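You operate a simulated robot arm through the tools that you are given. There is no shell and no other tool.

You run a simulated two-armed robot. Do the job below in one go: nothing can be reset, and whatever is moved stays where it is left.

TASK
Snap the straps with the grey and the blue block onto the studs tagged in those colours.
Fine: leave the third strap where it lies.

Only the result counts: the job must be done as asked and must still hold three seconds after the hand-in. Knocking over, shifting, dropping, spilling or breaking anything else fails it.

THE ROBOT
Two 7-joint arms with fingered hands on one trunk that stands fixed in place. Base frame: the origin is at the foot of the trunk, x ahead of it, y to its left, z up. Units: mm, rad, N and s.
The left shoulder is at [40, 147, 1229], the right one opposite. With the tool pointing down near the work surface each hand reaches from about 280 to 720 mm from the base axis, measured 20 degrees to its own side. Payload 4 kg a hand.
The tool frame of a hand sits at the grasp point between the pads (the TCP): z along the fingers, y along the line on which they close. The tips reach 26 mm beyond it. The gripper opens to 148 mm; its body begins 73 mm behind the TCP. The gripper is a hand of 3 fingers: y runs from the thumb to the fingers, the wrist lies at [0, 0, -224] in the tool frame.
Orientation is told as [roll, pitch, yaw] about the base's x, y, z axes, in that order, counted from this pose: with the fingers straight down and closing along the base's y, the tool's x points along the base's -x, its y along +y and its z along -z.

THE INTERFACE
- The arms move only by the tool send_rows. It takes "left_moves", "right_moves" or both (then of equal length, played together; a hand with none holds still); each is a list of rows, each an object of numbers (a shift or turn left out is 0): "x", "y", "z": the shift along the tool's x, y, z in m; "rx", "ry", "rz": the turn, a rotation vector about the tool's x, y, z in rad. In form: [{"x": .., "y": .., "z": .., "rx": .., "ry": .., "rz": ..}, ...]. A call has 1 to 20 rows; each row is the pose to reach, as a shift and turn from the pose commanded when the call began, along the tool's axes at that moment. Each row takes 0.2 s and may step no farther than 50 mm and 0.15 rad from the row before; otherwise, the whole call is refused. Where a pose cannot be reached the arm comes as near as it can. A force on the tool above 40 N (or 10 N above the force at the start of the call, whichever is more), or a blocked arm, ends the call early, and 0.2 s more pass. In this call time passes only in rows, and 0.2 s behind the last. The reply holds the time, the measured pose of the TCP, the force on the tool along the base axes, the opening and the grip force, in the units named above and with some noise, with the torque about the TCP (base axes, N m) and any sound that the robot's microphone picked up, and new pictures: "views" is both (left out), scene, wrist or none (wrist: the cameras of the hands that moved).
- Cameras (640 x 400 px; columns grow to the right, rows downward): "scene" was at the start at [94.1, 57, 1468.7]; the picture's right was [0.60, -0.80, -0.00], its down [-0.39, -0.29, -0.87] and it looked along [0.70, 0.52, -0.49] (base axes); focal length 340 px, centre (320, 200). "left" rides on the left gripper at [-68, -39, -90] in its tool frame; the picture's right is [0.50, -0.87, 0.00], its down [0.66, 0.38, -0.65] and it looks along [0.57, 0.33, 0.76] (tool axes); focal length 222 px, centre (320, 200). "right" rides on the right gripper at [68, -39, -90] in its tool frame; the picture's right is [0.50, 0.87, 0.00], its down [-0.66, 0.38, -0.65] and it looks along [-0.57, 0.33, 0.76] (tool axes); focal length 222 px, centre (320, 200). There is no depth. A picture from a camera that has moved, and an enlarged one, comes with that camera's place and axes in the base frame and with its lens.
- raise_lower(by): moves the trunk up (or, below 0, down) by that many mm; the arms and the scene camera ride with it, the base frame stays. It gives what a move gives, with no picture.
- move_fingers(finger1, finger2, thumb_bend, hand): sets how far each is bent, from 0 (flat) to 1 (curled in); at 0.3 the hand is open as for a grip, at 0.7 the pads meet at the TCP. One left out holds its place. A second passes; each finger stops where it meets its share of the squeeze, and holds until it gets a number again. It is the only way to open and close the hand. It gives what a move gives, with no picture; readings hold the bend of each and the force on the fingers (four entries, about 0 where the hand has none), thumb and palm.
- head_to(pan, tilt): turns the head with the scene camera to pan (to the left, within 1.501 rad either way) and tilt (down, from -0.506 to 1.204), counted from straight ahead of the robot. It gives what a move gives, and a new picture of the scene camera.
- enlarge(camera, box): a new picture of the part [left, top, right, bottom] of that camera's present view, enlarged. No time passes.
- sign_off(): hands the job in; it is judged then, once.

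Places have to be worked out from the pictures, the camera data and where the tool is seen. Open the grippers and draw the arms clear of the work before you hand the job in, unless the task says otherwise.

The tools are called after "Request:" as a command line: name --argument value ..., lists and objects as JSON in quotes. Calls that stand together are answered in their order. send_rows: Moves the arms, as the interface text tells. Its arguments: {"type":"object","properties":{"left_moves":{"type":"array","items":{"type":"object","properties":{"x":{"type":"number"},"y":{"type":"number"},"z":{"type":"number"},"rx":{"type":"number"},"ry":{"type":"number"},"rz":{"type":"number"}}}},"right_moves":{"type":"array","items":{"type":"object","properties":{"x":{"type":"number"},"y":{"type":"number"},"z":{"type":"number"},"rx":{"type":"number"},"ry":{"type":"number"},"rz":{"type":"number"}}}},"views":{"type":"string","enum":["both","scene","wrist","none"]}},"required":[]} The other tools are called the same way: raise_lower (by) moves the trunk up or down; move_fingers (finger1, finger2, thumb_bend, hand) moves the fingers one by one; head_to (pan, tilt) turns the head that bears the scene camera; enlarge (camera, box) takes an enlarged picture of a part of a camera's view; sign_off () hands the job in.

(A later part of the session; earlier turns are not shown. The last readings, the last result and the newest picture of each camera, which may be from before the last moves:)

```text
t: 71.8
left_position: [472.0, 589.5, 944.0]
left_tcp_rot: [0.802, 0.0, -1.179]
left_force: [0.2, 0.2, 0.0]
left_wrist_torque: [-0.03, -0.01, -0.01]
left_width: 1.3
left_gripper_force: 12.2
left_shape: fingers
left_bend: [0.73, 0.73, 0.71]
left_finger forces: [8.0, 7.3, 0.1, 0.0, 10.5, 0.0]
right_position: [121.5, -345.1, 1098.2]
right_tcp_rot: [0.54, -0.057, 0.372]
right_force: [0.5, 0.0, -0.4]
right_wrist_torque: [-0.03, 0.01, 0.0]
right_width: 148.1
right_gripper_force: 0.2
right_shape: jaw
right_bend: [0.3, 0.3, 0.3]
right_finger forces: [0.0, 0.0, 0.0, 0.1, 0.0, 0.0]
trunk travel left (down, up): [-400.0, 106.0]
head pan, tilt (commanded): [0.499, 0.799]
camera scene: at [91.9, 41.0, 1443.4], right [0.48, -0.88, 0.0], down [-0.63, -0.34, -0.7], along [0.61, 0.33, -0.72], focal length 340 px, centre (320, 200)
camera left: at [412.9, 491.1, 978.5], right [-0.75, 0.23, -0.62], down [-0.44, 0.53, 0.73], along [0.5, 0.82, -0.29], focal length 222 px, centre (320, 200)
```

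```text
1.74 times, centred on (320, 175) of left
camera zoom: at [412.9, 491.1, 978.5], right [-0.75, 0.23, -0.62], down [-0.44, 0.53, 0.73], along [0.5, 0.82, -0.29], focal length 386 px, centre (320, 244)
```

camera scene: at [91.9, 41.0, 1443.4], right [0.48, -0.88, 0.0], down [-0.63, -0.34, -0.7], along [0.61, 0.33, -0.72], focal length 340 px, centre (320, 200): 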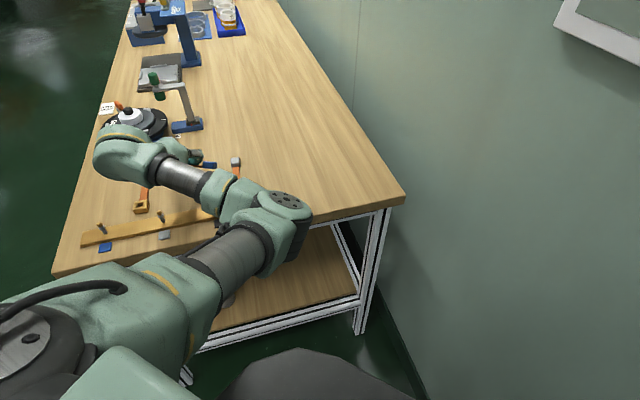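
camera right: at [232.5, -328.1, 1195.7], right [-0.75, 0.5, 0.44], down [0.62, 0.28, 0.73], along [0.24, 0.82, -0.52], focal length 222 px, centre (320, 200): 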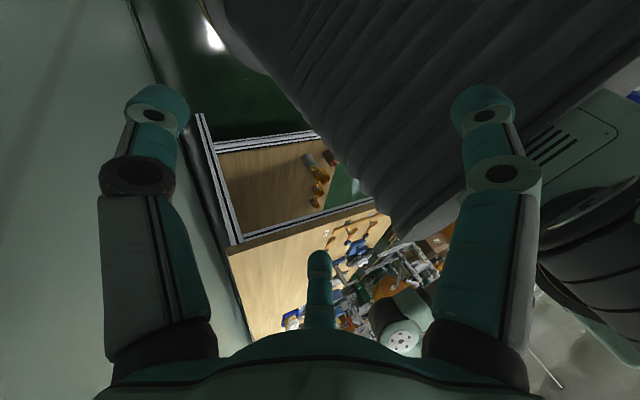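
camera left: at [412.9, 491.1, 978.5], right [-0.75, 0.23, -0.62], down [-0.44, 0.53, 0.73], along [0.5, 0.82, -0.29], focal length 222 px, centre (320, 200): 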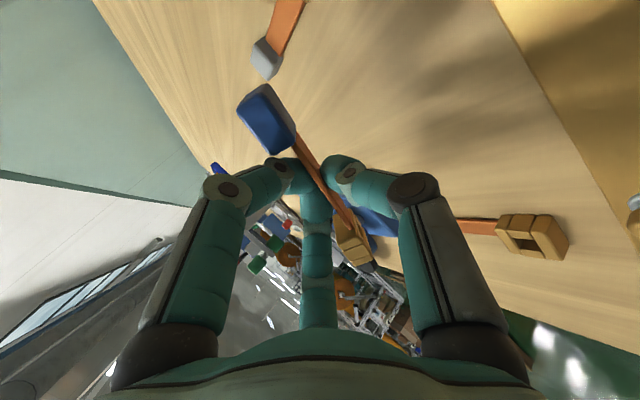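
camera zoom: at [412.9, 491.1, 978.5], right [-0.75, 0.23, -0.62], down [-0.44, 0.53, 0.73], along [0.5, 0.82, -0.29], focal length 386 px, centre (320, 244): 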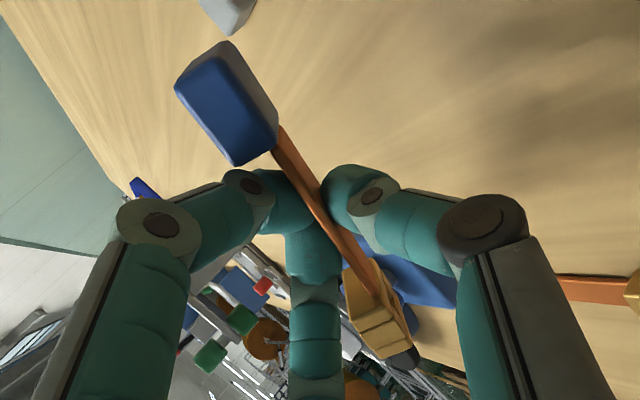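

The strap is now tilted bottom-down. I lower straight down toward the table (in the tilted tool axes) until first contact.

Request:
send_rows --left_moves '[{"y": -0.0108, "z": 0.0105}, {"y": -0.0215, "z": 0.0209}, {"y": -0.0301, "z": 0.0293}, {"y": -0.0366, "z": 0.0355}, {"y": -0.0394, "z": 0.0383}, {"y": -0.0416, "z": 0.0404}]' --views "wrist"

Request:
enlarge --camera "left" --box '[200, 60, 440, 290]'

```text
t: 73.2
left_position: [472.3, 588.4, 884.7]
left_tcp_rot: [0.801, 0.0, -1.183]
left_force: [0.0, 0.2, -0.5]
left_wrist_torque: [-0.01, -0.02, -0.03]
left_width: 1.2
left_gripper_force: 13.4
left_shape: fingers
left_bend: [0.73, 0.73, 0.71]
left_finger forces: [8.0, 7.3, 0.0, 0.1, 10.4, 0.0]
right_position: [122.4, -344.9, 1098.8]
right_tcp_rot: [0.539, -0.058, 0.374]
right_force: [0.4, -0.3, 0.4]
right_wrist_torque: [0.0, 0.02, 0.0]
right_width: 148.1
right_gripper_force: 0.0
right_shape: jaw
right_bend: [0.3, 0.3, 0.3]
right_finger forces: [0.1, 0.1, 0.0, 0.0, 0.0, 0.1]
trunk travel left (down, up): [-400.0, 106.0]
head pan, tilt (commanded): [0.499, 0.799]
camera left: at [413.1, 491.0, 920.1], right [-0.75, 0.23, -0.62], down [-0.44, 0.53, 0.73], along [0.5, 0.82, -0.29], focal length 222 px, centre (320, 200)
```

left: 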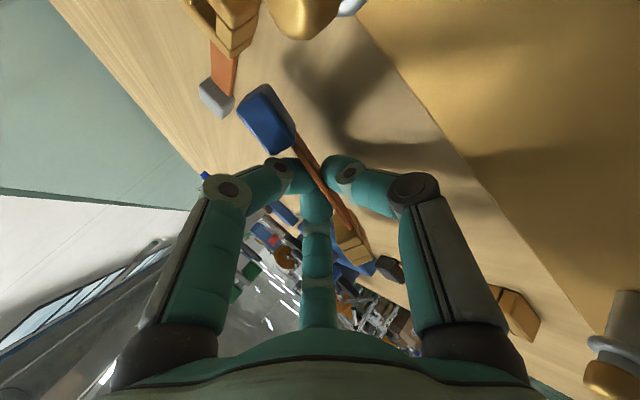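

```text
1.74 times, centred on (320, 175) of left
camera zoom: at [413.1, 491.0, 920.1], right [-0.75, 0.23, -0.62], down [-0.44, 0.53, 0.73], along [0.5, 0.82, -0.29], focal length 386 px, centre (320, 244)
```

zoom: 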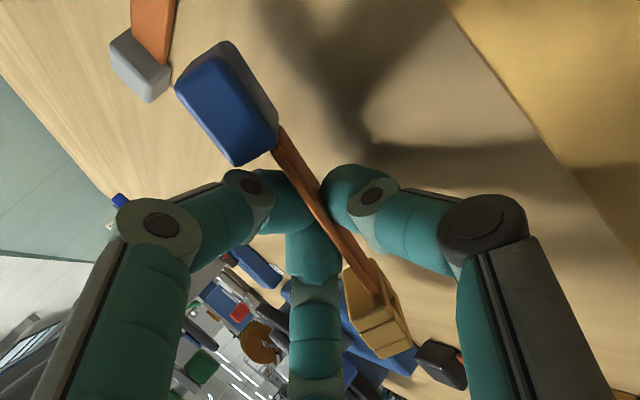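

No contact yet; the studs are near the hand's sides but clear. I lower the last few millimetres slowly.

Request:
send_rows --left_moves '[{"y": -0.0011, "z": 0.0011}, {"y": -0.0022, "z": 0.0021}, {"y": -0.0032, "z": 0.0031}]' --views "none"

```text
t: 74.0
left_position: [471.9, 588.7, 879.4]
left_tcp_rot: [0.8, -0.001, -1.182]
left_force: [-0.2, -0.3, -0.5]
left_wrist_torque: [0.0, 0.0, 0.04]
left_width: 1.2
left_gripper_force: 13.1
left_shape: fingers
left_bend: [0.73, 0.73, 0.71]
left_finger forces: [8.0, 7.4, 0.0, 0.1, 10.4, 0.0]
right_position: [121.7, -344.2, 1098.0]
right_tcp_rot: [0.54, -0.059, 0.372]
right_force: [0.6, -0.8, -0.5]
right_wrist_torque: [-0.01, 0.01, -0.01]
right_width: 148.0
right_gripper_force: 0.1
right_shape: jaw
right_bend: [0.3, 0.3, 0.3]
right_finger forces: [0.1, 0.1, 0.0, 0.0, 0.1, 0.0]
trunk travel left (down, up): [-400.0, 106.0]
head pan, tilt (commanded): [0.499, 0.799]
```

Request:
send_rows --left_moves '[{"y": -0.0011, "z": 0.0011}, {"y": -0.0022, "z": 0.0021}, {"y": -0.0032, "z": 0.0031}, {"y": -0.0043, "z": 0.0042}]' --views "none"

Request:
enlarge --camera "left" --box '[200, 60, 440, 290]'

```text
t: 75.0
left_position: [471.2, 589.2, 876.0]
left_tcp_rot: [0.801, -0.001, -1.182]
left_force: [-0.9, -1.8, 5.0]
left_wrist_torque: [0.0, -0.01, -0.02]
left_width: 1.1
left_gripper_force: 17.9
left_shape: fingers
left_bend: [0.73, 0.73, 0.72]
left_finger forces: [9.3, 8.8, 0.0, 0.0, 17.9, 0.0]
right_position: [121.5, -345.7, 1097.8]
right_tcp_rot: [0.541, -0.059, 0.373]
right_force: [0.4, 0.0, 0.1]
right_wrist_torque: [-0.04, 0.01, -0.02]
right_width: 147.9
right_gripper_force: 0.0
right_shape: jaw
right_bend: [0.3, 0.3, 0.3]
right_finger forces: [0.0, 0.0, 0.0, 0.0, 0.0, 0.0]
trunk travel left (down, up): [-400.0, 106.0]
head pan, tilt (commanded): [0.499, 0.799]
```

```text
1.74 times, centred on (320, 175) of left
camera zoom: at [412.9, 490.7, 910.7], right [-0.75, 0.23, -0.62], down [-0.44, 0.53, 0.73], along [0.5, 0.82, -0.29], focal length 386 px, centre (320, 244)
```

zoom: 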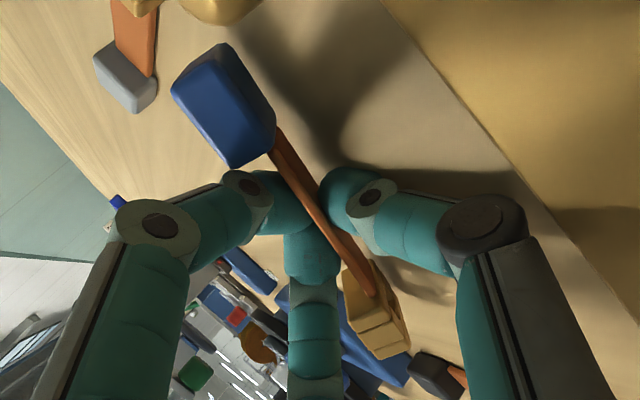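

The thumb has reached the table (5 N). Now I open only the two upper fingers so the strap rests on the thumb, bottom side down.

Request:
move_fingers --hand "left" --finger1 0.55 --finger2 0.55 --thumb_bend 0.7

Request:
enlarge --camera "left" --box '[200, 60, 440, 290]'

```text
t: 76.0
left_position: [471.9, 589.9, 874.5]
left_tcp_rot: [0.802, -0.002, -1.182]
left_force: [0.4, 1.1, 6.4]
left_wrist_torque: [0.07, -0.13, 0.01]
left_width: 18.3
left_gripper_force: 6.3
left_shape: fingers
left_bend: [0.59, 0.58, 0.7]
left_finger forces: [5.4, 5.5, 0.0, 0.0, 1.2, 0.0]
right_position: [123.1, -345.5, 1098.3]
right_tcp_rot: [0.541, -0.057, 0.375]
right_force: [-0.3, -0.4, 0.3]
right_wrist_torque: [0.0, 0.01, 0.01]
right_width: 148.1
right_gripper_force: 0.1
right_shape: jaw
right_bend: [0.3, 0.3, 0.3]
right_finger forces: [0.0, 0.0, 0.0, 0.1, 0.1, 0.1]
trunk travel left (down, up): [-400.0, 106.0]
head pan, tilt (commanded): [0.499, 0.799]
```

```text
1.74 times, centred on (320, 175) of left
camera zoom: at [412.6, 490.6, 910.5], right [-0.75, 0.23, -0.62], down [-0.44, 0.53, 0.73], along [0.5, 0.82, -0.29], focal length 386 px, centre (320, 244)
```

zoom: 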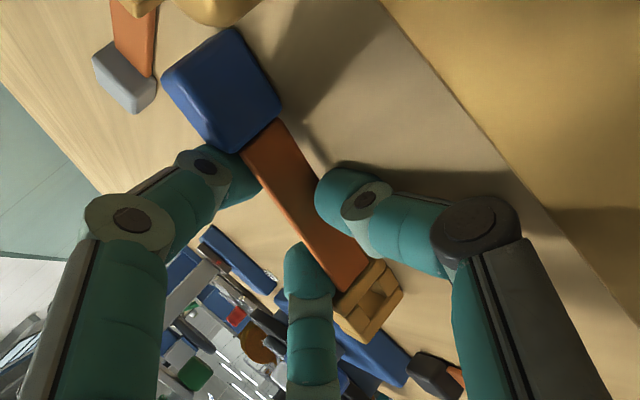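

The strap rolled; I check which face is visible before continuing.

Request:
enlarge --camera "left" --box '[250, 60, 330, 150]'

Request:
enlarge --camera "left" --box '[290, 150, 370, 270]'

Request:
enlarge --camera "scene" --box '[150, 120, 290, 220]'

```text
4.44 times, centred on (290, 105) of left
camera zoom: at [412.6, 490.6, 910.5], right [-0.75, 0.23, -0.62], down [-0.44, 0.53, 0.73], along [0.5, 0.82, -0.29], focal length 987 px, centre (453, 622)
```

zoom: 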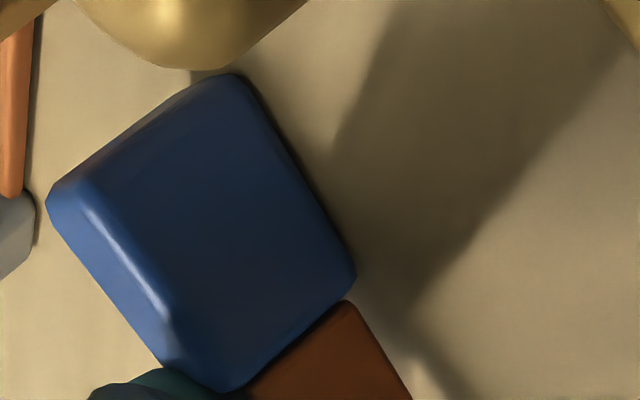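

```text
3.33 times, centred on (330, 210) of left
camera zoom: at [412.6, 490.6, 910.5], right [-0.75, 0.23, -0.62], down [-0.44, 0.53, 0.73], along [0.5, 0.82, -0.29], focal length 740 px, centre (287, 167)
```

zoom: 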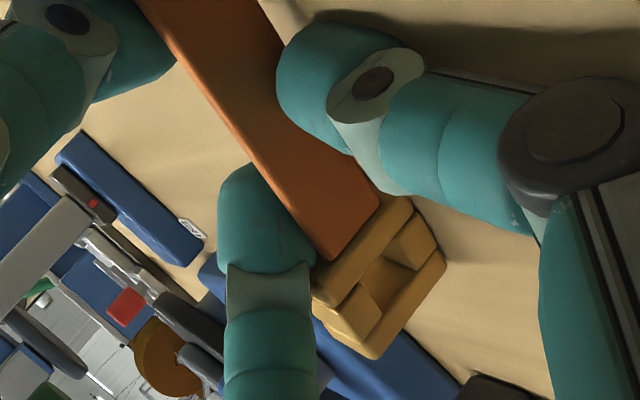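

```text
4.00 times, centred on (220, 170) of scene
camera zoom: at [91.1, 40.2, 1443.5], right [0.48, -0.88, 0.0], down [-0.63, -0.34, -0.7], along [0.61, 0.33, -0.72], focal length 1360 px, centre (720, 320)
```

zoom: 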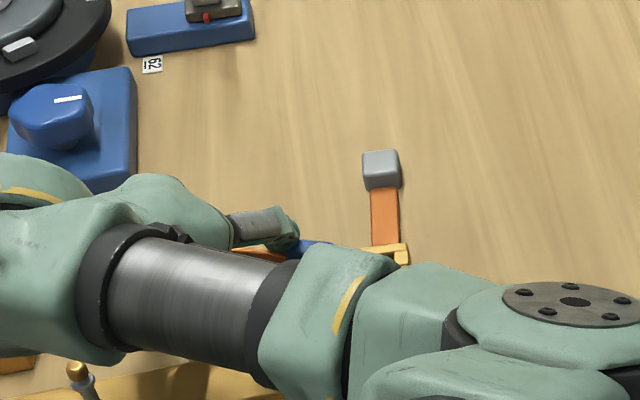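

The strap went back onto its edge. I'll take a different approach: re-grip it, return the hand upright and turn it to the radial direction. There I can push its top sideways with the back of the thumb, which leans over and so pushes at the very top. First I re-grip.

Request:
move_fingers --hand "left" --finger1 0.78 --finger2 0.78 --thumb_bend 0.76

Request:
enlarge --camera "left" --box '[200, 60, 440, 290]'

```text
t: 77.0
left_position: [472.5, 589.1, 873.9]
left_tcp_rot: [0.799, -0.003, -1.181]
left_force: [0.0, -1.2, -1.0]
left_wrist_torque: [0.01, -0.01, -0.02]
left_width: 2.2
left_gripper_force: 13.3
left_shape: fingers
left_bend: [0.66, 0.66, 0.74]
left_finger forces: [6.4, 6.3, 0.0, 0.0, 13.1, 0.0]
right_position: [122.2, -344.8, 1098.5]
right_tcp_rot: [0.539, -0.058, 0.374]
right_force: [-0.4, 0.4, -0.1]
right_wrist_torque: [0.02, 0.0, -0.02]
right_width: 148.2
right_gripper_force: 0.1
right_shape: jaw
right_bend: [0.3, 0.3, 0.3]
right_finger forces: [0.0, 0.0, 0.1, 0.1, 0.1, 0.0]
trunk travel left (down, up): [-400.0, 106.0]
head pan, tilt (commanded): [0.499, 0.799]
```

```text
1.74 times, centred on (320, 175) of left
camera zoom: at [413.1, 490.9, 909.6], right [-0.75, 0.23, -0.62], down [-0.44, 0.53, 0.73], along [0.5, 0.82, -0.29], focal length 386 px, centre (320, 244)
```

zoom: 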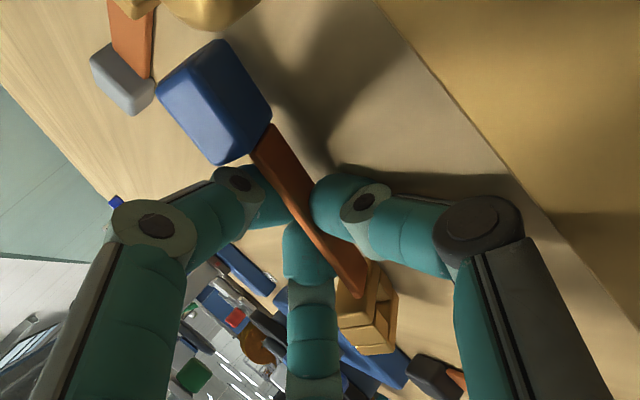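

The strap turned a bit in the grip (about 70°), so releasing here will leave it on its edge again. That is fine: I release gently and retract along the tool axis. Next I'll push its top with two widely spread fingers, one on the block and one on the buckle, so that it tips without swivelling.

Request:
move_fingers --hand "left" --finger1 0.6 --finger2 0.6 --thumb_bend 0.68

Request:
enlarge --camera "left" --box '[200, 60, 440, 290]'

```text
t: 78.0
left_position: [471.9, 590.3, 876.2]
left_tcp_rot: [0.802, -0.001, -1.182]
left_force: [0.3, 0.0, 7.6]
left_wrist_torque: [0.02, -0.16, -0.02]
left_width: 12.9
left_gripper_force: 5.2
left_shape: fingers
left_bend: [0.62, 0.62, 0.7]
left_finger forces: [4.3, 3.4, 0.0, 0.0, 3.3, 0.0]
right_position: [121.1, -345.4, 1098.1]
right_tcp_rot: [0.541, -0.059, 0.371]
right_force: [0.3, 0.5, -0.4]
right_wrist_torque: [0.01, 0.0, -0.03]
right_width: 148.0
right_gripper_force: 0.0
right_shape: jaw
right_bend: [0.3, 0.3, 0.3]
right_finger forces: [0.1, 0.1, 0.0, 0.0, 0.1, 0.0]
trunk travel left (down, up): [-400.0, 106.0]
head pan, tilt (commanded): [0.499, 0.799]
```

```text
1.74 times, centred on (320, 175) of left
camera zoom: at [412.7, 490.5, 910.8], right [-0.75, 0.23, -0.62], down [-0.44, 0.53, 0.73], along [0.5, 0.82, -0.29], focal length 386 px, centre (320, 244)
```

zoom: 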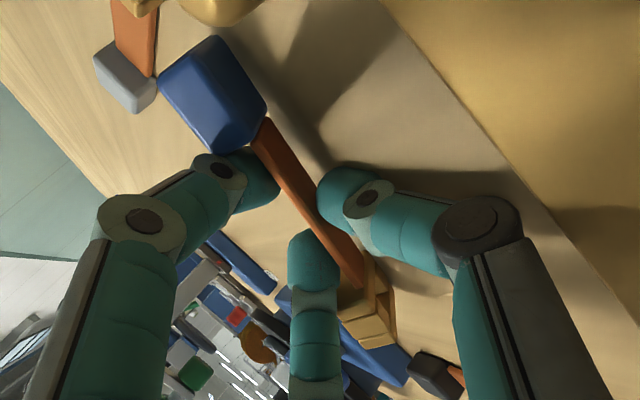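

The tips rest on the table around the loose strap. I retract along the tool axis in stages, opening slightly on the way.

Request:
send_rows --left_moves '[{"z": -0.004}, {"z": -0.008}]' --views "none"

Request:
move_fingers --hand "left" --finger1 0.54 --finger2 0.54 --thumb_bend 0.65

Request:
enlarge --camera "left" --box '[200, 60, 440, 290]'

```text
t: 78.6
left_position: [466.3, 585.8, 880.0]
left_tcp_rot: [0.798, -0.002, -1.183]
left_force: [0.6, -0.4, -0.6]
left_wrist_torque: [-0.01, 0.01, 0.02]
left_width: 17.5
left_gripper_force: 0.8
left_shape: fingers
left_bend: [0.6, 0.6, 0.68]
left_finger forces: [0.0, 0.1, 0.0, 0.1, 0.5, 0.1]
right_position: [122.4, -345.8, 1097.7]
right_tcp_rot: [0.54, -0.056, 0.373]
right_force: [0.6, -1.0, -0.6]
right_wrist_torque: [-0.01, 0.01, 0.02]
right_width: 148.1
right_gripper_force: 0.0
right_shape: jaw
right_bend: [0.3, 0.3, 0.3]
right_finger forces: [0.0, 0.0, 0.1, 0.0, 0.0, 0.0]
trunk travel left (down, up): [-400.0, 106.0]
head pan, tilt (commanded): [0.499, 0.799]
```

```text
t: 79.6
left_position: [466.4, 588.7, 880.4]
left_tcp_rot: [0.8, -0.002, -1.183]
left_force: [0.8, 0.8, 3.8]
left_wrist_torque: [0.07, -0.03, 0.03]
left_width: 28.9
left_gripper_force: 2.2
left_shape: fingers
left_bend: [0.55, 0.54, 0.67]
left_finger forces: [0.3, 0.3, 0.0, 0.0, 4.0, 0.1]
right_position: [122.3, -344.1, 1097.9]
right_tcp_rot: [0.541, -0.056, 0.374]
right_force: [-0.1, -0.1, 0.8]
right_wrist_torque: [0.01, 0.0, -0.03]
right_width: 148.1
right_gripper_force: 0.1
right_shape: jaw
right_bend: [0.3, 0.3, 0.3]
right_finger forces: [0.0, 0.1, 0.0, 0.0, 0.0, 0.0]
trunk travel left (down, up): [-400.0, 106.0]
head pan, tilt (commanded): [0.499, 0.799]
```

```text
1.74 times, centred on (320, 175) of left
camera zoom: at [407.6, 488.8, 915.8], right [-0.75, 0.23, -0.62], down [-0.44, 0.53, 0.73], along [0.5, 0.82, -0.29], focal length 386 px, centre (320, 244)
```

zoom: 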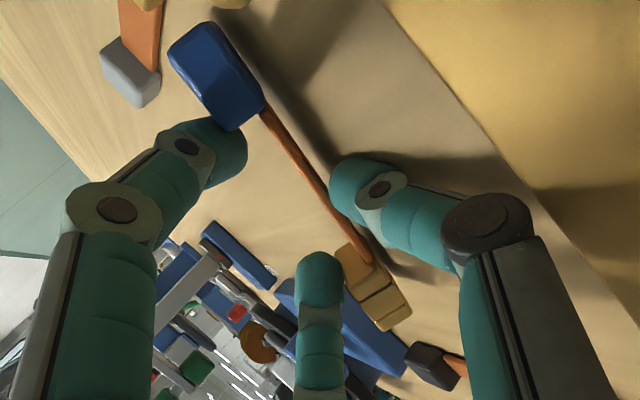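

Now the strap leans on the thumb with its bottom down, just as wanted. I pull the hand back along its axis so the thumb slips out from under it.

Request:
send_rows --left_moves '[{"z": -0.008}, {"z": -0.016}, {"z": -0.024}, {"z": -0.034}, {"z": -0.046}, {"z": -0.06}]' --views "wrist"

Request:
enlarge --camera "left" --box '[200, 40, 440, 270]'

```text
t: 81.0
left_position: [427.0, 570.4, 922.8]
left_tcp_rot: [0.798, -0.002, -1.182]
left_force: [0.1, -0.3, -0.3]
left_wrist_torque: [-0.04, 0.01, 0.0]
left_width: 32.3
left_gripper_force: 0.0
left_shape: fingers
left_bend: [0.54, 0.54, 0.65]
left_finger forces: [0.1, 0.1, 0.0, 0.1, 0.1, 0.1]
right_position: [120.2, -345.2, 1098.2]
right_tcp_rot: [0.538, -0.057, 0.374]
right_force: [0.4, 0.1, 0.7]
right_wrist_torque: [0.01, 0.0, 0.0]
right_width: 147.8
right_gripper_force: 0.0
right_shape: jaw
right_bend: [0.3, 0.3, 0.3]
right_finger forces: [0.0, 0.1, 0.1, 0.1, 0.0, 0.0]
trunk travel left (down, up): [-400.0, 106.0]
head pan, tilt (commanded): [0.499, 0.799]
camera left: at [367.5, 472.3, 957.6], right [-0.75, 0.23, -0.62], down [-0.44, 0.53, 0.73], along [0.5, 0.82, -0.29], focal length 222 px, centre (320, 200)
```

left: 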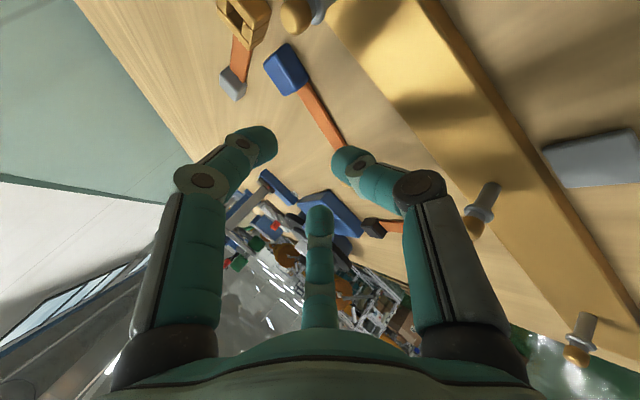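

```text
1.74 times, centred on (320, 155) of left
camera zoom: at [367.5, 472.3, 957.6], right [-0.75, 0.23, -0.62], down [-0.44, 0.53, 0.73], along [0.5, 0.82, -0.29], focal length 386 px, centre (320, 278)
```

zoom: 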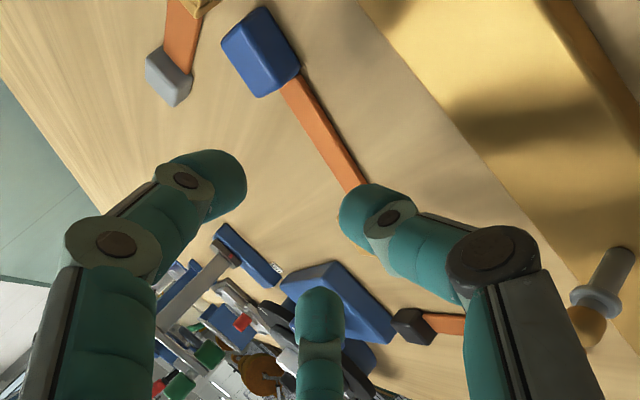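

The strap has dropped flat. I raise the hand and bring it upright to verify from above.

Request:
send_rows --left_moves '[{"y": 0.018, "z": -0.0174}, {"y": 0.036, "z": -0.035}, {"y": 0.05, "z": -0.049}, {"y": 0.05, "z": -0.049, "rx": 0.14}, {"y": 0.05, "z": -0.049, "rx": 0.28}, {"y": 0.05, "z": -0.049, "rx": 0.42}, {"y": 0.05, "z": -0.049, "rx": 0.56}, {"y": 0.05, "z": -0.049, "rx": 0.7}, {"y": 0.05, "z": -0.049, "rx": 0.8}]' --views "both"

Request:
enlarge --camera "left" --box '[200, 40, 440, 190]'

```text
t: 83.0
left_position: [426.9, 570.7, 990.8]
left_tcp_rot: [-0.005, -0.001, -1.183]
left_force: [0.0, 0.0, -0.2]
left_wrist_torque: [-0.03, -0.01, 0.0]
left_width: 32.3
left_gripper_force: 0.1
left_shape: fingers
left_bend: [0.54, 0.54, 0.65]
left_finger forces: [0.0, 0.0, 0.0, 0.0, 0.0, 0.0]
right_position: [121.8, -345.2, 1098.4]
right_tcp_rot: [0.538, -0.057, 0.372]
right_force: [-0.1, -1.2, 0.7]
right_wrist_torque: [-0.01, -0.03, 0.0]
right_width: 147.8
right_gripper_force: 0.0
right_shape: jaw
right_bend: [0.3, 0.3, 0.3]
right_finger forces: [0.1, 0.0, 0.0, 0.0, 0.0, 0.0]
trunk travel left (down, up): [-400.0, 106.0]
head pan, tilt (commanded): [0.499, 0.799]
camera scene: at [92.2, 41.4, 1443.4], right [0.48, -0.88, 0.0], down [-0.63, -0.34, -0.7], along [0.61, 0.33, -0.72], focal length 340 px, centre (320, 200)
camera left: at [416.6, 493.0, 1082.6], right [-0.99, 0.13, 0.0], down [0.1, 0.75, 0.65], along [0.09, 0.65, -0.76], focal length 222 px, centre (320, 200)
```

scene: 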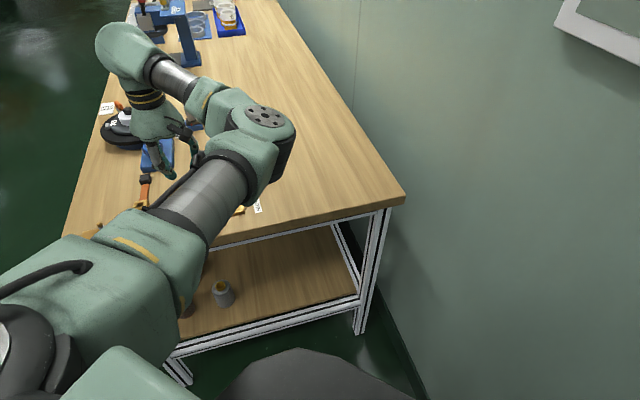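
left: 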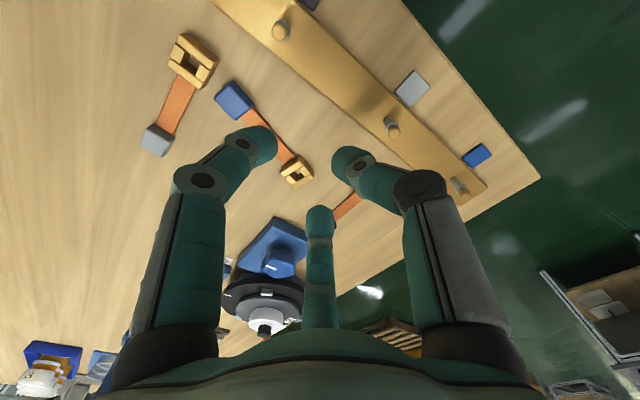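

```text
2.67 times, centred on (320, 115) of left
camera zoom: at [416.6, 493.0, 1082.6], right [-0.99, 0.13, 0.0], down [0.1, 0.75, 0.65], along [0.09, 0.65, -0.76], focal length 592 px, centre (320, 427)
```

zoom: 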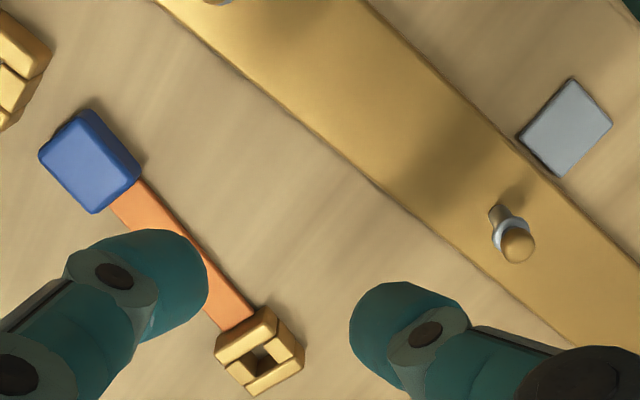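

The strap lies flat and the right way up: buckle at about (461, 632), block at about (504, 547). The buckle is too far out for an upright hand, so I'll hook both ends from behind with spread fingers and draw the strap about 30 mm closer. I lift the thumb out of the way, spread the fingers and move over it.

Request:
move_fingers --hand "left" --finger1 0.36 --finger2 0.36 --thumb_bend 0.1

Request:
send_rows --left_moves '[{"x": -0.001, "y": 0.018}, {"x": -0.003, "y": 0.036}, {"x": -0.004, "y": 0.052}, {"x": -0.004, "y": 0.052, "z": 0.025}, {"x": -0.004, "y": 0.052, "z": 0.05}]' --views "wrist"

Request:
enlarge --camera "left" --box '[120, 40, 440, 240]'

```text
t: 84.0
left_position: [426.7, 570.3, 992.0]
left_tcp_rot: [-0.001, -0.003, -1.181]
left_force: [0.6, 0.1, 0.6]
left_wrist_torque: [-0.01, -0.03, 0.02]
left_width: 138.2
left_gripper_force: 0.1
left_shape: fingers
left_bend: [0.36, 0.36, 0.1]
left_finger forces: [0.0, 0.1, 0.0, 0.1, 0.1, 0.1]
right_position: [123.2, -343.5, 1098.4]
right_tcp_rot: [0.538, -0.058, 0.373]
right_force: [-0.4, -0.1, 1.0]
right_wrist_torque: [0.0, 0.0, 0.0]
right_width: 148.1
right_gripper_force: 0.1
right_shape: jaw
right_bend: [0.3, 0.3, 0.3]
right_finger forces: [0.1, 0.0, 0.1, 0.1, 0.0, 0.1]
trunk travel left (down, up): [-400.0, 106.0]
head pan, tilt (commanded): [0.499, 0.799]
```

```text
t: 85.2
left_position: [476.7, 585.9, 940.8]
left_tcp_rot: [-0.001, -0.002, -1.181]
left_force: [-0.8, -0.5, -0.4]
left_wrist_torque: [0.0, 0.0, 0.0]
left_width: 138.1
left_gripper_force: 0.0
left_shape: fingers
left_bend: [0.36, 0.36, 0.1]
left_finger forces: [0.0, 0.0, 0.0, 0.0, 0.1, 0.1]
right_position: [121.8, -344.4, 1099.5]
right_tcp_rot: [0.539, -0.057, 0.375]
right_force: [-0.9, -0.3, 0.2]
right_wrist_torque: [0.0, 0.01, 0.0]
right_width: 147.9
right_gripper_force: 0.0
right_shape: jaw
right_bend: [0.3, 0.3, 0.3]
right_finger forces: [0.1, 0.0, 0.0, 0.0, 0.0, 0.0]
trunk travel left (down, up): [-400.0, 106.0]
head pan, tilt (commanded): [0.499, 0.799]
camera left: at [466.6, 508.3, 1033.0], right [-0.99, 0.13, 0.0], down [0.1, 0.75, 0.65], along [0.09, 0.65, -0.76], focal length 222 px, centre (320, 200)
```

left: 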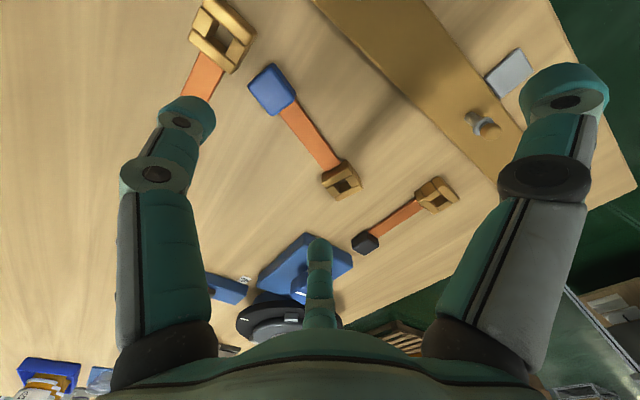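

```text
2.00 times, centred on (280, 140) of left
camera zoom: at [466.6, 508.3, 1033.0], right [-0.99, 0.13, 0.0], down [0.1, 0.75, 0.65], along [0.09, 0.65, -0.76], focal length 444 px, centre (400, 320)
```

zoom: 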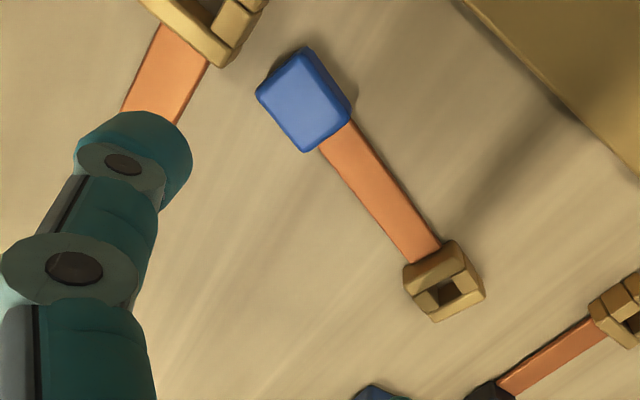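

The fingers will come down behind block and buckle and stay clear of the grey strap. I align 4° and shift 2 mm outward, then lower to z of about 893.

Request:
send_rows --left_moves '[{"y": 0.002, "rz": -0.075}, {"y": 0.003, "z": 0.015, "rz": -0.075}, {"y": 0.003, "z": 0.03, "rz": -0.075}, {"y": 0.003, "z": 0.042, "rz": -0.075}, {"y": 0.003, "z": 0.048, "rz": -0.075}]' --views "none"

Request:
enlarge --camera "left" --box '[120, 40, 440, 240]'

```text
t: 86.4
left_position: [479.3, 586.5, 893.6]
left_tcp_rot: [-0.002, -0.001, -1.107]
left_force: [-0.1, 1.1, 0.1]
left_wrist_torque: [0.0, -0.01, -0.03]
left_width: 137.8
left_gripper_force: 0.1
left_shape: fingers
left_bend: [0.36, 0.36, 0.1]
left_finger forces: [0.0, 0.0, 0.0, 0.0, 0.0, 0.0]
right_position: [122.1, -345.0, 1098.4]
right_tcp_rot: [0.538, -0.058, 0.374]
right_force: [0.1, 0.0, -0.1]
right_wrist_torque: [-0.01, -0.01, -0.01]
right_width: 148.0
right_gripper_force: 0.0
right_shape: jaw
right_bend: [0.3, 0.3, 0.3]
right_finger forces: [0.0, 0.0, 0.0, 0.0, 0.0, 0.0]
trunk travel left (down, up): [-400.0, 106.0]
head pan, tilt (commanded): [0.499, 0.799]
```

```text
2.00 times, centred on (280, 140) of left
camera zoom: at [474.7, 508.9, 984.1], right [-1.0, 0.06, 0.0], down [0.04, 0.76, 0.65], along [0.04, 0.65, -0.76], focal length 444 px, centre (400, 320)
```

zoom: 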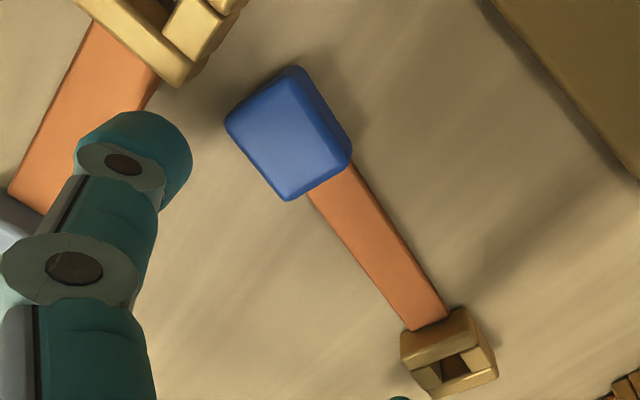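

Both fingers are behind block and buckle with a small gap. I draw the hand 36 mm toward the plank to bring the strap closer.

Request:
send_rows --left_moves '[{"y": -0.005}, {"y": -0.01}, {"y": -0.015}, {"y": -0.02}, {"y": -0.025}, {"y": -0.03}, {"y": -0.036}]' --views "none"

Request:
enlarge --camera "left" --box '[120, 40, 440, 240]'

```text
t: 88.0
left_position: [448.2, 571.1, 893.6]
left_tcp_rot: [-0.001, 0.0, -1.107]
left_force: [0.2, 0.7, 0.6]
left_wrist_torque: [0.04, -0.05, -0.02]
left_width: 138.4
left_gripper_force: 0.4
left_shape: fingers
left_bend: [0.36, 0.36, 0.1]
left_finger forces: [0.2, 0.3, 0.1, 0.0, 0.0, 0.1]
right_position: [122.3, -345.8, 1097.7]
right_tcp_rot: [0.542, -0.059, 0.373]
right_force: [-0.3, -0.2, 0.6]
right_wrist_torque: [0.01, 0.0, 0.01]
right_width: 147.9
right_gripper_force: 0.1
right_shape: jaw
right_bend: [0.3, 0.3, 0.3]
right_finger forces: [0.1, 0.0, 0.1, 0.1, 0.0, 0.0]
trunk travel left (down, up): [-400.0, 106.0]
head pan, tilt (commanded): [0.499, 0.799]
```

```text
2.00 times, centred on (280, 140) of left
camera zoom: at [442.6, 492.3, 984.9], right [-1.0, 0.06, 0.0], down [0.05, 0.76, 0.65], along [0.04, 0.65, -0.76], focal length 444 px, centre (400, 320)
```

zoom: 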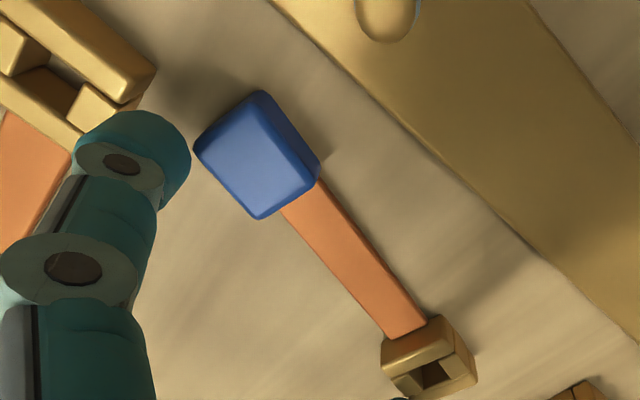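

The strap moved along: the buckle is now near (440, 615), within reach. I raise the hand and look again from above.

Request:
send_rows --left_moves '[{"y": 0.002, "z": -0.02}, {"y": 0.004, "z": -0.045}, {"y": 0.004, "z": -0.07}, {"y": 0.004, "z": -0.095}]' --views "none"

Request:
move_fingers --hand "left" --finger1 0.5 --finger2 0.5 --thumb_bend 0.54

Request:
send_rows --left_moves '[{"x": 0.022, "y": 0.0035}, {"x": 0.043, "y": 0.007}]' --views "wrist"

Request:
enlarge --camera "left" --box '[260, 70, 388, 150]'

```text
t: 89.0
left_position: [450.7, 572.1, 989.6]
left_tcp_rot: [-0.003, -0.003, -1.107]
left_force: [0.2, -0.5, 0.4]
left_wrist_torque: [0.0, 0.0, 0.03]
left_width: 138.4
left_gripper_force: 0.0
left_shape: fingers
left_bend: [0.36, 0.36, 0.1]
left_finger forces: [0.0, 0.0, 0.0, 0.1, 0.1, 0.0]
right_position: [122.1, -345.5, 1099.0]
right_tcp_rot: [0.542, -0.056, 0.374]
right_force: [0.1, -0.2, 0.7]
right_wrist_torque: [-0.04, 0.01, 0.01]
right_width: 147.9
right_gripper_force: 0.0
right_shape: jaw
right_bend: [0.3, 0.3, 0.3]
right_finger forces: [0.1, 0.0, 0.0, 0.1, 0.1, 0.0]
trunk travel left (down, up): [-400.0, 106.0]
head pan, tilt (commanded): [0.499, 0.799]
```

```text
t: 90.0
left_position: [450.7, 571.9, 989.7]
left_tcp_rot: [-0.001, 0.0, -1.106]
left_force: [0.6, -0.1, 0.4]
left_wrist_torque: [0.04, 0.02, -0.02]
left_width: 56.3
left_gripper_force: 0.1
left_shape: fingers
left_bend: [0.5, 0.5, 0.54]
left_finger forces: [0.0, 0.0, 0.0, 0.0, 0.0, 0.0]
right_position: [121.8, -344.4, 1098.4]
right_tcp_rot: [0.539, -0.058, 0.372]
right_force: [-0.8, 0.2, 0.0]
right_wrist_torque: [-0.05, -0.01, 0.0]
right_width: 147.9
right_gripper_force: 0.1
right_shape: jaw
right_bend: [0.3, 0.3, 0.3]
right_finger forces: [0.0, 0.1, 0.1, 0.1, 0.0, 0.0]
trunk travel left (down, up): [-400.0, 106.0]
head pan, tilt (commanded): [0.499, 0.799]
```

```text
t: 90.6
left_position: [437.3, 615.7, 988.6]
left_tcp_rot: [-0.003, -0.005, -1.107]
left_force: [-0.6, 0.7, -0.3]
left_wrist_torque: [0.01, 0.01, -0.03]
left_width: 56.2
left_gripper_force: 0.2
left_shape: fingers
left_bend: [0.5, 0.5, 0.54]
left_finger forces: [0.1, 0.0, 0.0, 0.1, 0.0, 0.1]
right_position: [121.2, -344.4, 1099.6]
right_tcp_rot: [0.539, -0.058, 0.374]
right_force: [-1.2, 0.3, -0.3]
right_wrist_torque: [0.01, -0.04, 0.02]
right_width: 147.8
right_gripper_force: 0.0
right_shape: jaw
right_bend: [0.3, 0.3, 0.3]
right_finger forces: [0.1, 0.0, 0.1, 0.0, 0.0, 0.1]
trunk travel left (down, up): [-400.0, 106.0]
head pan, tilt (commanded): [0.499, 0.799]
camera left: at [432.5, 537.8, 1079.7], right [-1.0, 0.06, 0.0], down [0.04, 0.76, 0.65], along [0.04, 0.65, -0.76], focal length 222 px, centre (320, 200)
```

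left: 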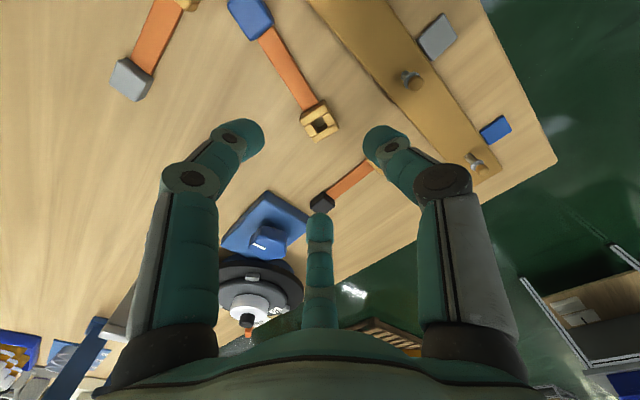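

```text
5.00 times, centred on (324, 110) of left
camera zoom: at [432.5, 537.8, 1079.7], right [-1.0, 0.06, 0.0], down [0.04, 0.76, 0.65], along [0.04, 0.65, -0.76], focal length 1111 px, centre (300, 650)
```

zoom: 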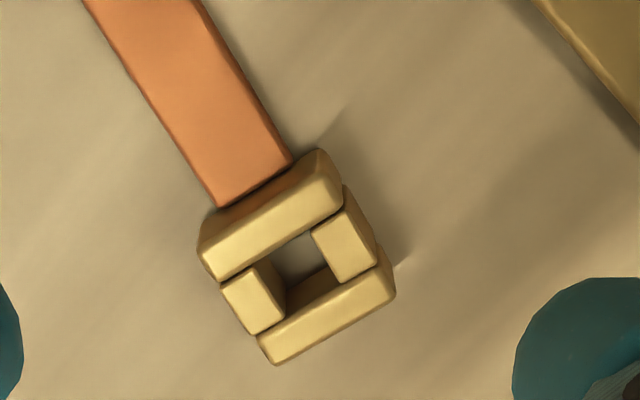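

The buckle is in clear view. I enlarge it further to pin down its height and centre precisely.

Request:
enlarge --camera "left" --box '[294, 95, 342, 125]'

Request:
enlarge --camera "left" --box '[296, 115, 344, 145]'

```text
13.33 times, centred on (318, 110) of left
camera zoom: at [432.5, 537.8, 1079.7], right [-1.0, 0.06, 0.0], down [0.04, 0.76, 0.65], along [0.04, 0.65, -0.76], focal length 2962 px, centre (347, 1400)
```

zoom: 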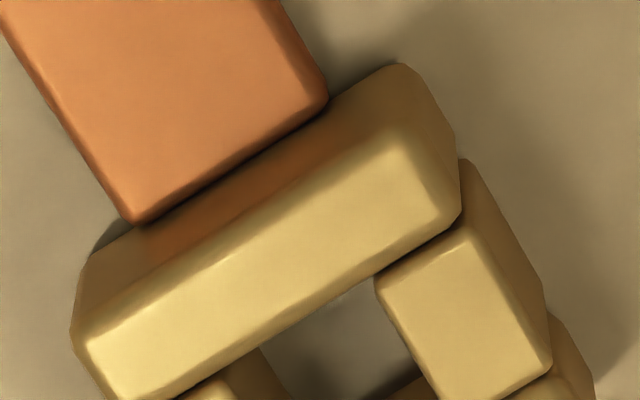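

```text
13.33 times, centred on (320, 130) of left
camera zoom: at [432.5, 537.8, 1079.7], right [-1.0, 0.06, 0.0], down [0.04, 0.76, 0.65], along [0.04, 0.65, -0.76], focal length 2962 px, centre (320, 1133)
```

zoom: 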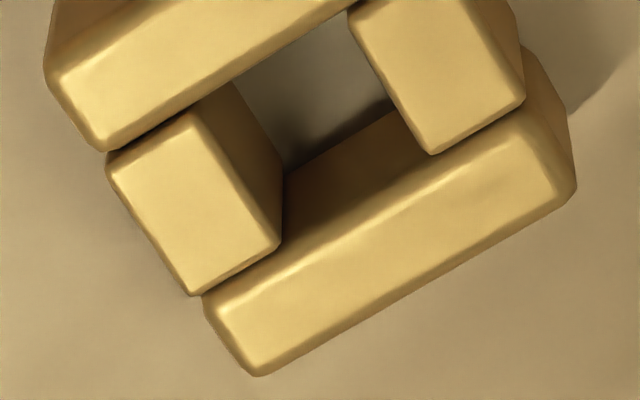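

The buckle is a 27.5 mm square about 13.5 mm tall, with a hole of about 12.5–13 mm centred at tool (7.4, 5.1). I centre the hand on it, align 2°, pre-set the bends and lower to z of about 930.

Request:
send_rows --left_moves '[{"x": 0.0074, "y": 0.0051, "rz": -0.035}, {"x": 0.0074, "y": 0.0051, "z": 0.02, "rz": -0.035}, {"x": 0.0074, "y": 0.0051, "z": 0.04, "rz": -0.035}, {"x": 0.0074, "y": 0.0051, "z": 0.058, "rz": -0.035}]' --views "none"

Request:
enlarge --camera "left" --box '[264, 110, 360, 170]'

```text
t: 91.6
left_position: [438.9, 623.9, 930.2]
left_tcp_rot: [-0.002, -0.004, -1.071]
left_force: [-0.4, 0.8, -0.6]
left_wrist_torque: [-0.01, -0.01, -0.01]
left_width: 56.0
left_gripper_force: 0.0
left_shape: fingers
left_bend: [0.5, 0.5, 0.54]
left_finger forces: [0.0, 0.0, 0.1, 0.0, 0.0, 0.0]
right_position: [122.0, -343.8, 1098.3]
right_tcp_rot: [0.539, -0.058, 0.373]
right_force: [0.1, -0.2, -0.1]
right_wrist_torque: [-0.02, 0.03, 0.01]
right_width: 148.3
right_gripper_force: 0.0
right_shape: jaw
right_bend: [0.3, 0.3, 0.3]
right_finger forces: [0.1, 0.1, 0.1, 0.1, 0.0, 0.1]
trunk travel left (down, up): [-400.0, 106.0]
head pan, tilt (commanded): [0.499, 0.799]
```

```text
6.67 times, centred on (312, 140) of left
camera zoom: at [436.8, 545.6, 1021.1], right [-1.0, 0.02, 0.0], down [0.02, 0.76, 0.65], along [0.02, 0.65, -0.76], focal length 1481 px, centre (373, 600)
```

zoom: 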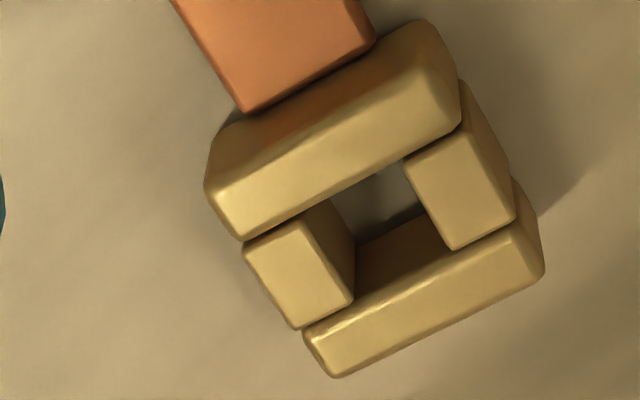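

The hole is centred under the hand within 0.7 mm. I lower to z of about 887.

Request:
send_rows --left_moves '[{"x": 0.0005, "z": 0.012}, {"x": 0.0005, "z": 0.024}, {"x": 0.0005, "z": 0.034}, {"x": 0.0005, "z": 0.04}, {"x": 0.0005, "z": 0.043}]' --views "none"

Request:
enlarge --camera "left" --box '[220, 110, 420, 235]'

```text
t: 92.8
left_position: [439.6, 623.6, 887.9]
left_tcp_rot: [-0.002, -0.003, -1.07]
left_force: [0.4, 0.3, -0.4]
left_wrist_torque: [0.01, 0.02, -0.01]
left_width: 56.3
left_gripper_force: 0.1
left_shape: fingers
left_bend: [0.5, 0.5, 0.54]
left_finger forces: [0.0, 0.0, 0.0, 0.1, 0.0, 0.0]
right_position: [121.5, -344.1, 1098.4]
right_tcp_rot: [0.54, -0.058, 0.373]
right_force: [0.2, 0.2, -0.8]
right_wrist_torque: [-0.01, 0.0, 0.02]
right_width: 148.0
right_gripper_force: 0.0
right_shape: jaw
right_bend: [0.3, 0.3, 0.3]
right_finger forces: [0.0, 0.0, 0.0, 0.0, 0.0, 0.0]
trunk travel left (down, up): [-400.0, 106.0]
head pan, tilt (commanded): [0.499, 0.799]
```

```text
3.20 times, centred on (320, 172) of left
camera zoom: at [436.9, 546.0, 978.2], right [-1.0, 0.02, 0.0], down [0.02, 0.76, 0.65], along [0.02, 0.65, -0.76], focal length 711 px, centre (320, 288)
```

zoom: 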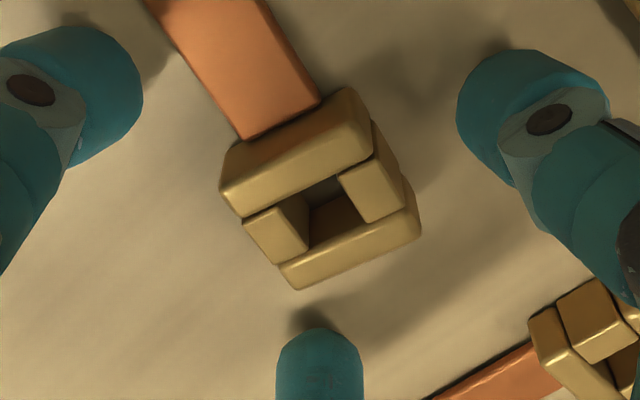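

The buckle sits centred and the black strap is well clear. I close the fingers to light contact first.

Request:
move_fingers --hand "left" --finger1 0.575 --finger2 0.575 --thumb_bend 0.6

Request:
enlarge --camera "left" --box '[220, 110, 420, 235]'

```text
t: 93.8
left_position: [438.5, 625.4, 887.1]
left_tcp_rot: [0.0, -0.001, -1.071]
left_force: [0.2, 0.7, 0.6]
left_wrist_torque: [0.0, 0.03, 0.04]
left_width: 35.0
left_gripper_force: 0.1
left_shape: fingers
left_bend: [0.57, 0.57, 0.6]
left_finger forces: [0.1, 0.1, 0.0, 0.0, 0.0, 0.0]
right_position: [123.7, -343.8, 1098.5]
right_tcp_rot: [0.54, -0.057, 0.373]
right_force: [-0.2, 0.7, 0.4]
right_wrist_torque: [-0.01, 0.02, 0.01]
right_width: 148.3
right_gripper_force: 0.2
right_shape: jaw
right_bend: [0.3, 0.3, 0.3]
right_finger forces: [0.0, 0.0, 0.1, 0.0, 0.0, 0.0]
trunk travel left (down, up): [-400.0, 106.0]
head pan, tilt (commanded): [0.499, 0.799]
```

```text
3.20 times, centred on (320, 172) of left
camera zoom: at [436.9, 545.9, 978.4], right [-1.0, 0.02, 0.0], down [0.02, 0.76, 0.65], along [0.02, 0.65, -0.76], focal length 711 px, centre (320, 288)
```

zoom: 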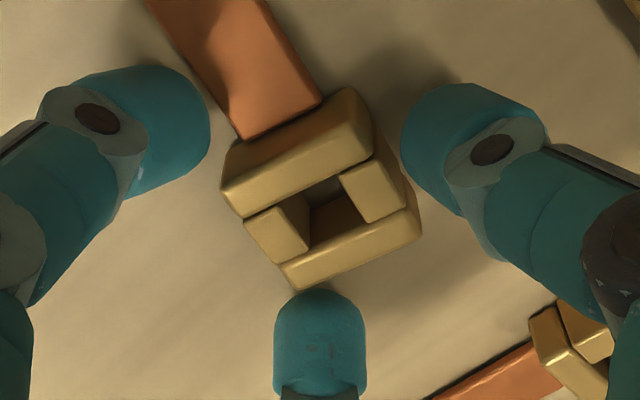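

All three are just about to touch. I squeeze further, in two stages.

Request:
move_fingers --hand "left" --finger1 0.68 --finger2 0.68 --thumb_bend 0.7

Request:
enlarge --camera "left" --box '[220, 110, 420, 235]'

```text
t: 94.8
left_position: [438.0, 625.3, 887.5]
left_tcp_rot: [-0.001, -0.003, -1.072]
left_force: [-0.1, 0.1, 0.0]
left_wrist_torque: [0.01, -0.04, -0.05]
left_width: 20.0
left_gripper_force: 8.7
left_shape: fingers
left_bend: [0.61, 0.61, 0.66]
left_finger forces: [5.8, 5.2, 0.1, 0.0, 6.0, 0.1]
right_position: [123.0, -345.4, 1096.7]
right_tcp_rot: [0.539, -0.059, 0.374]
right_force: [0.1, -0.1, 0.2]
right_wrist_torque: [0.03, 0.01, -0.02]
right_width: 148.0
right_gripper_force: 0.1
right_shape: jaw
right_bend: [0.3, 0.3, 0.3]
right_finger forces: [0.1, 0.1, 0.0, 0.0, 0.0, 0.0]
trunk travel left (down, up): [-400.0, 106.0]
head pan, tilt (commanded): [0.499, 0.799]
```

```text
3.20 times, centred on (320, 172) of left
camera zoom: at [436.9, 545.9, 978.4], right [-1.0, 0.02, 0.0], down [0.02, 0.76, 0.65], along [0.02, 0.65, -0.76], focal length 711 px, centre (320, 288)
```

zoom: 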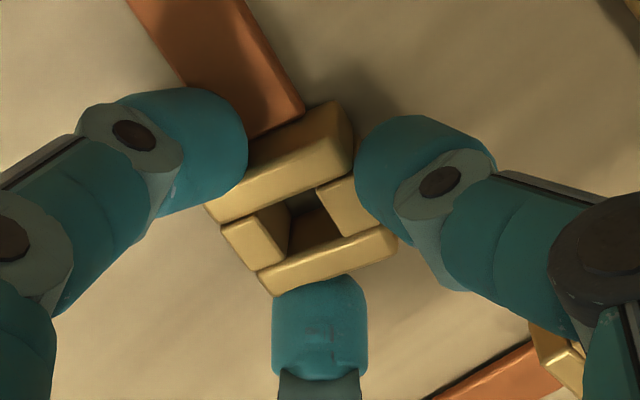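

A balanced, clean grip of 5–6 N each with no vertical load. I squeeze harder.

Request:
move_fingers --hand "left" --finger1 0.82 --finger2 0.82 --thumb_bend 0.84

Request:
enlarge --camera "left" --box '[270, 120, 366, 180]'

```text
t: 95.8
left_position: [436.9, 623.9, 890.1]
left_tcp_rot: [0.002, 0.002, -1.07]
left_force: [-1.9, 2.5, 17.5]
left_wrist_torque: [-0.07, -0.47, 0.01]
left_width: 15.8
left_gripper_force: 25.6
left_shape: fingers
left_bend: [0.57, 0.6, 0.76]
left_finger forces: [23.4, 9.6, 0.0, 0.1, 17.4, 0.0]
right_position: [120.2, -346.4, 1098.0]
right_tcp_rot: [0.54, -0.058, 0.375]
right_force: [0.1, 0.2, -0.5]
right_wrist_torque: [-0.01, -0.02, -0.01]
right_width: 148.1
right_gripper_force: 0.0
right_shape: jaw
right_bend: [0.3, 0.3, 0.3]
right_finger forces: [0.0, 0.1, 0.1, 0.0, 0.0, 0.1]
trunk travel left (down, up): [-400.0, 106.0]
head pan, tilt (commanded): [0.499, 0.799]
```

```text
6.67 times, centred on (318, 150) of left
camera zoom: at [435.2, 545.2, 980.7], right [-1.0, 0.02, 0.0], down [0.02, 0.76, 0.65], along [0.02, 0.65, -0.76], focal length 1481 px, centre (333, 533)
```

zoom: 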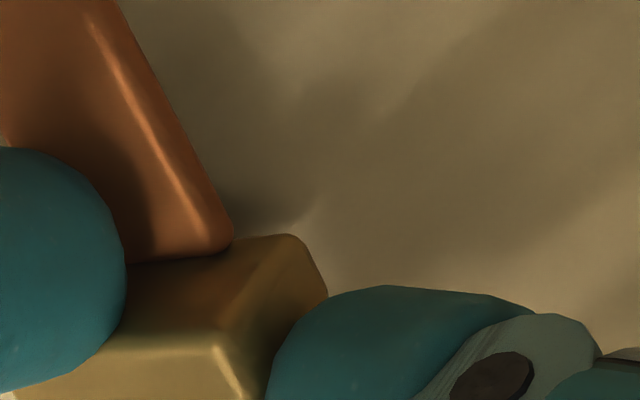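

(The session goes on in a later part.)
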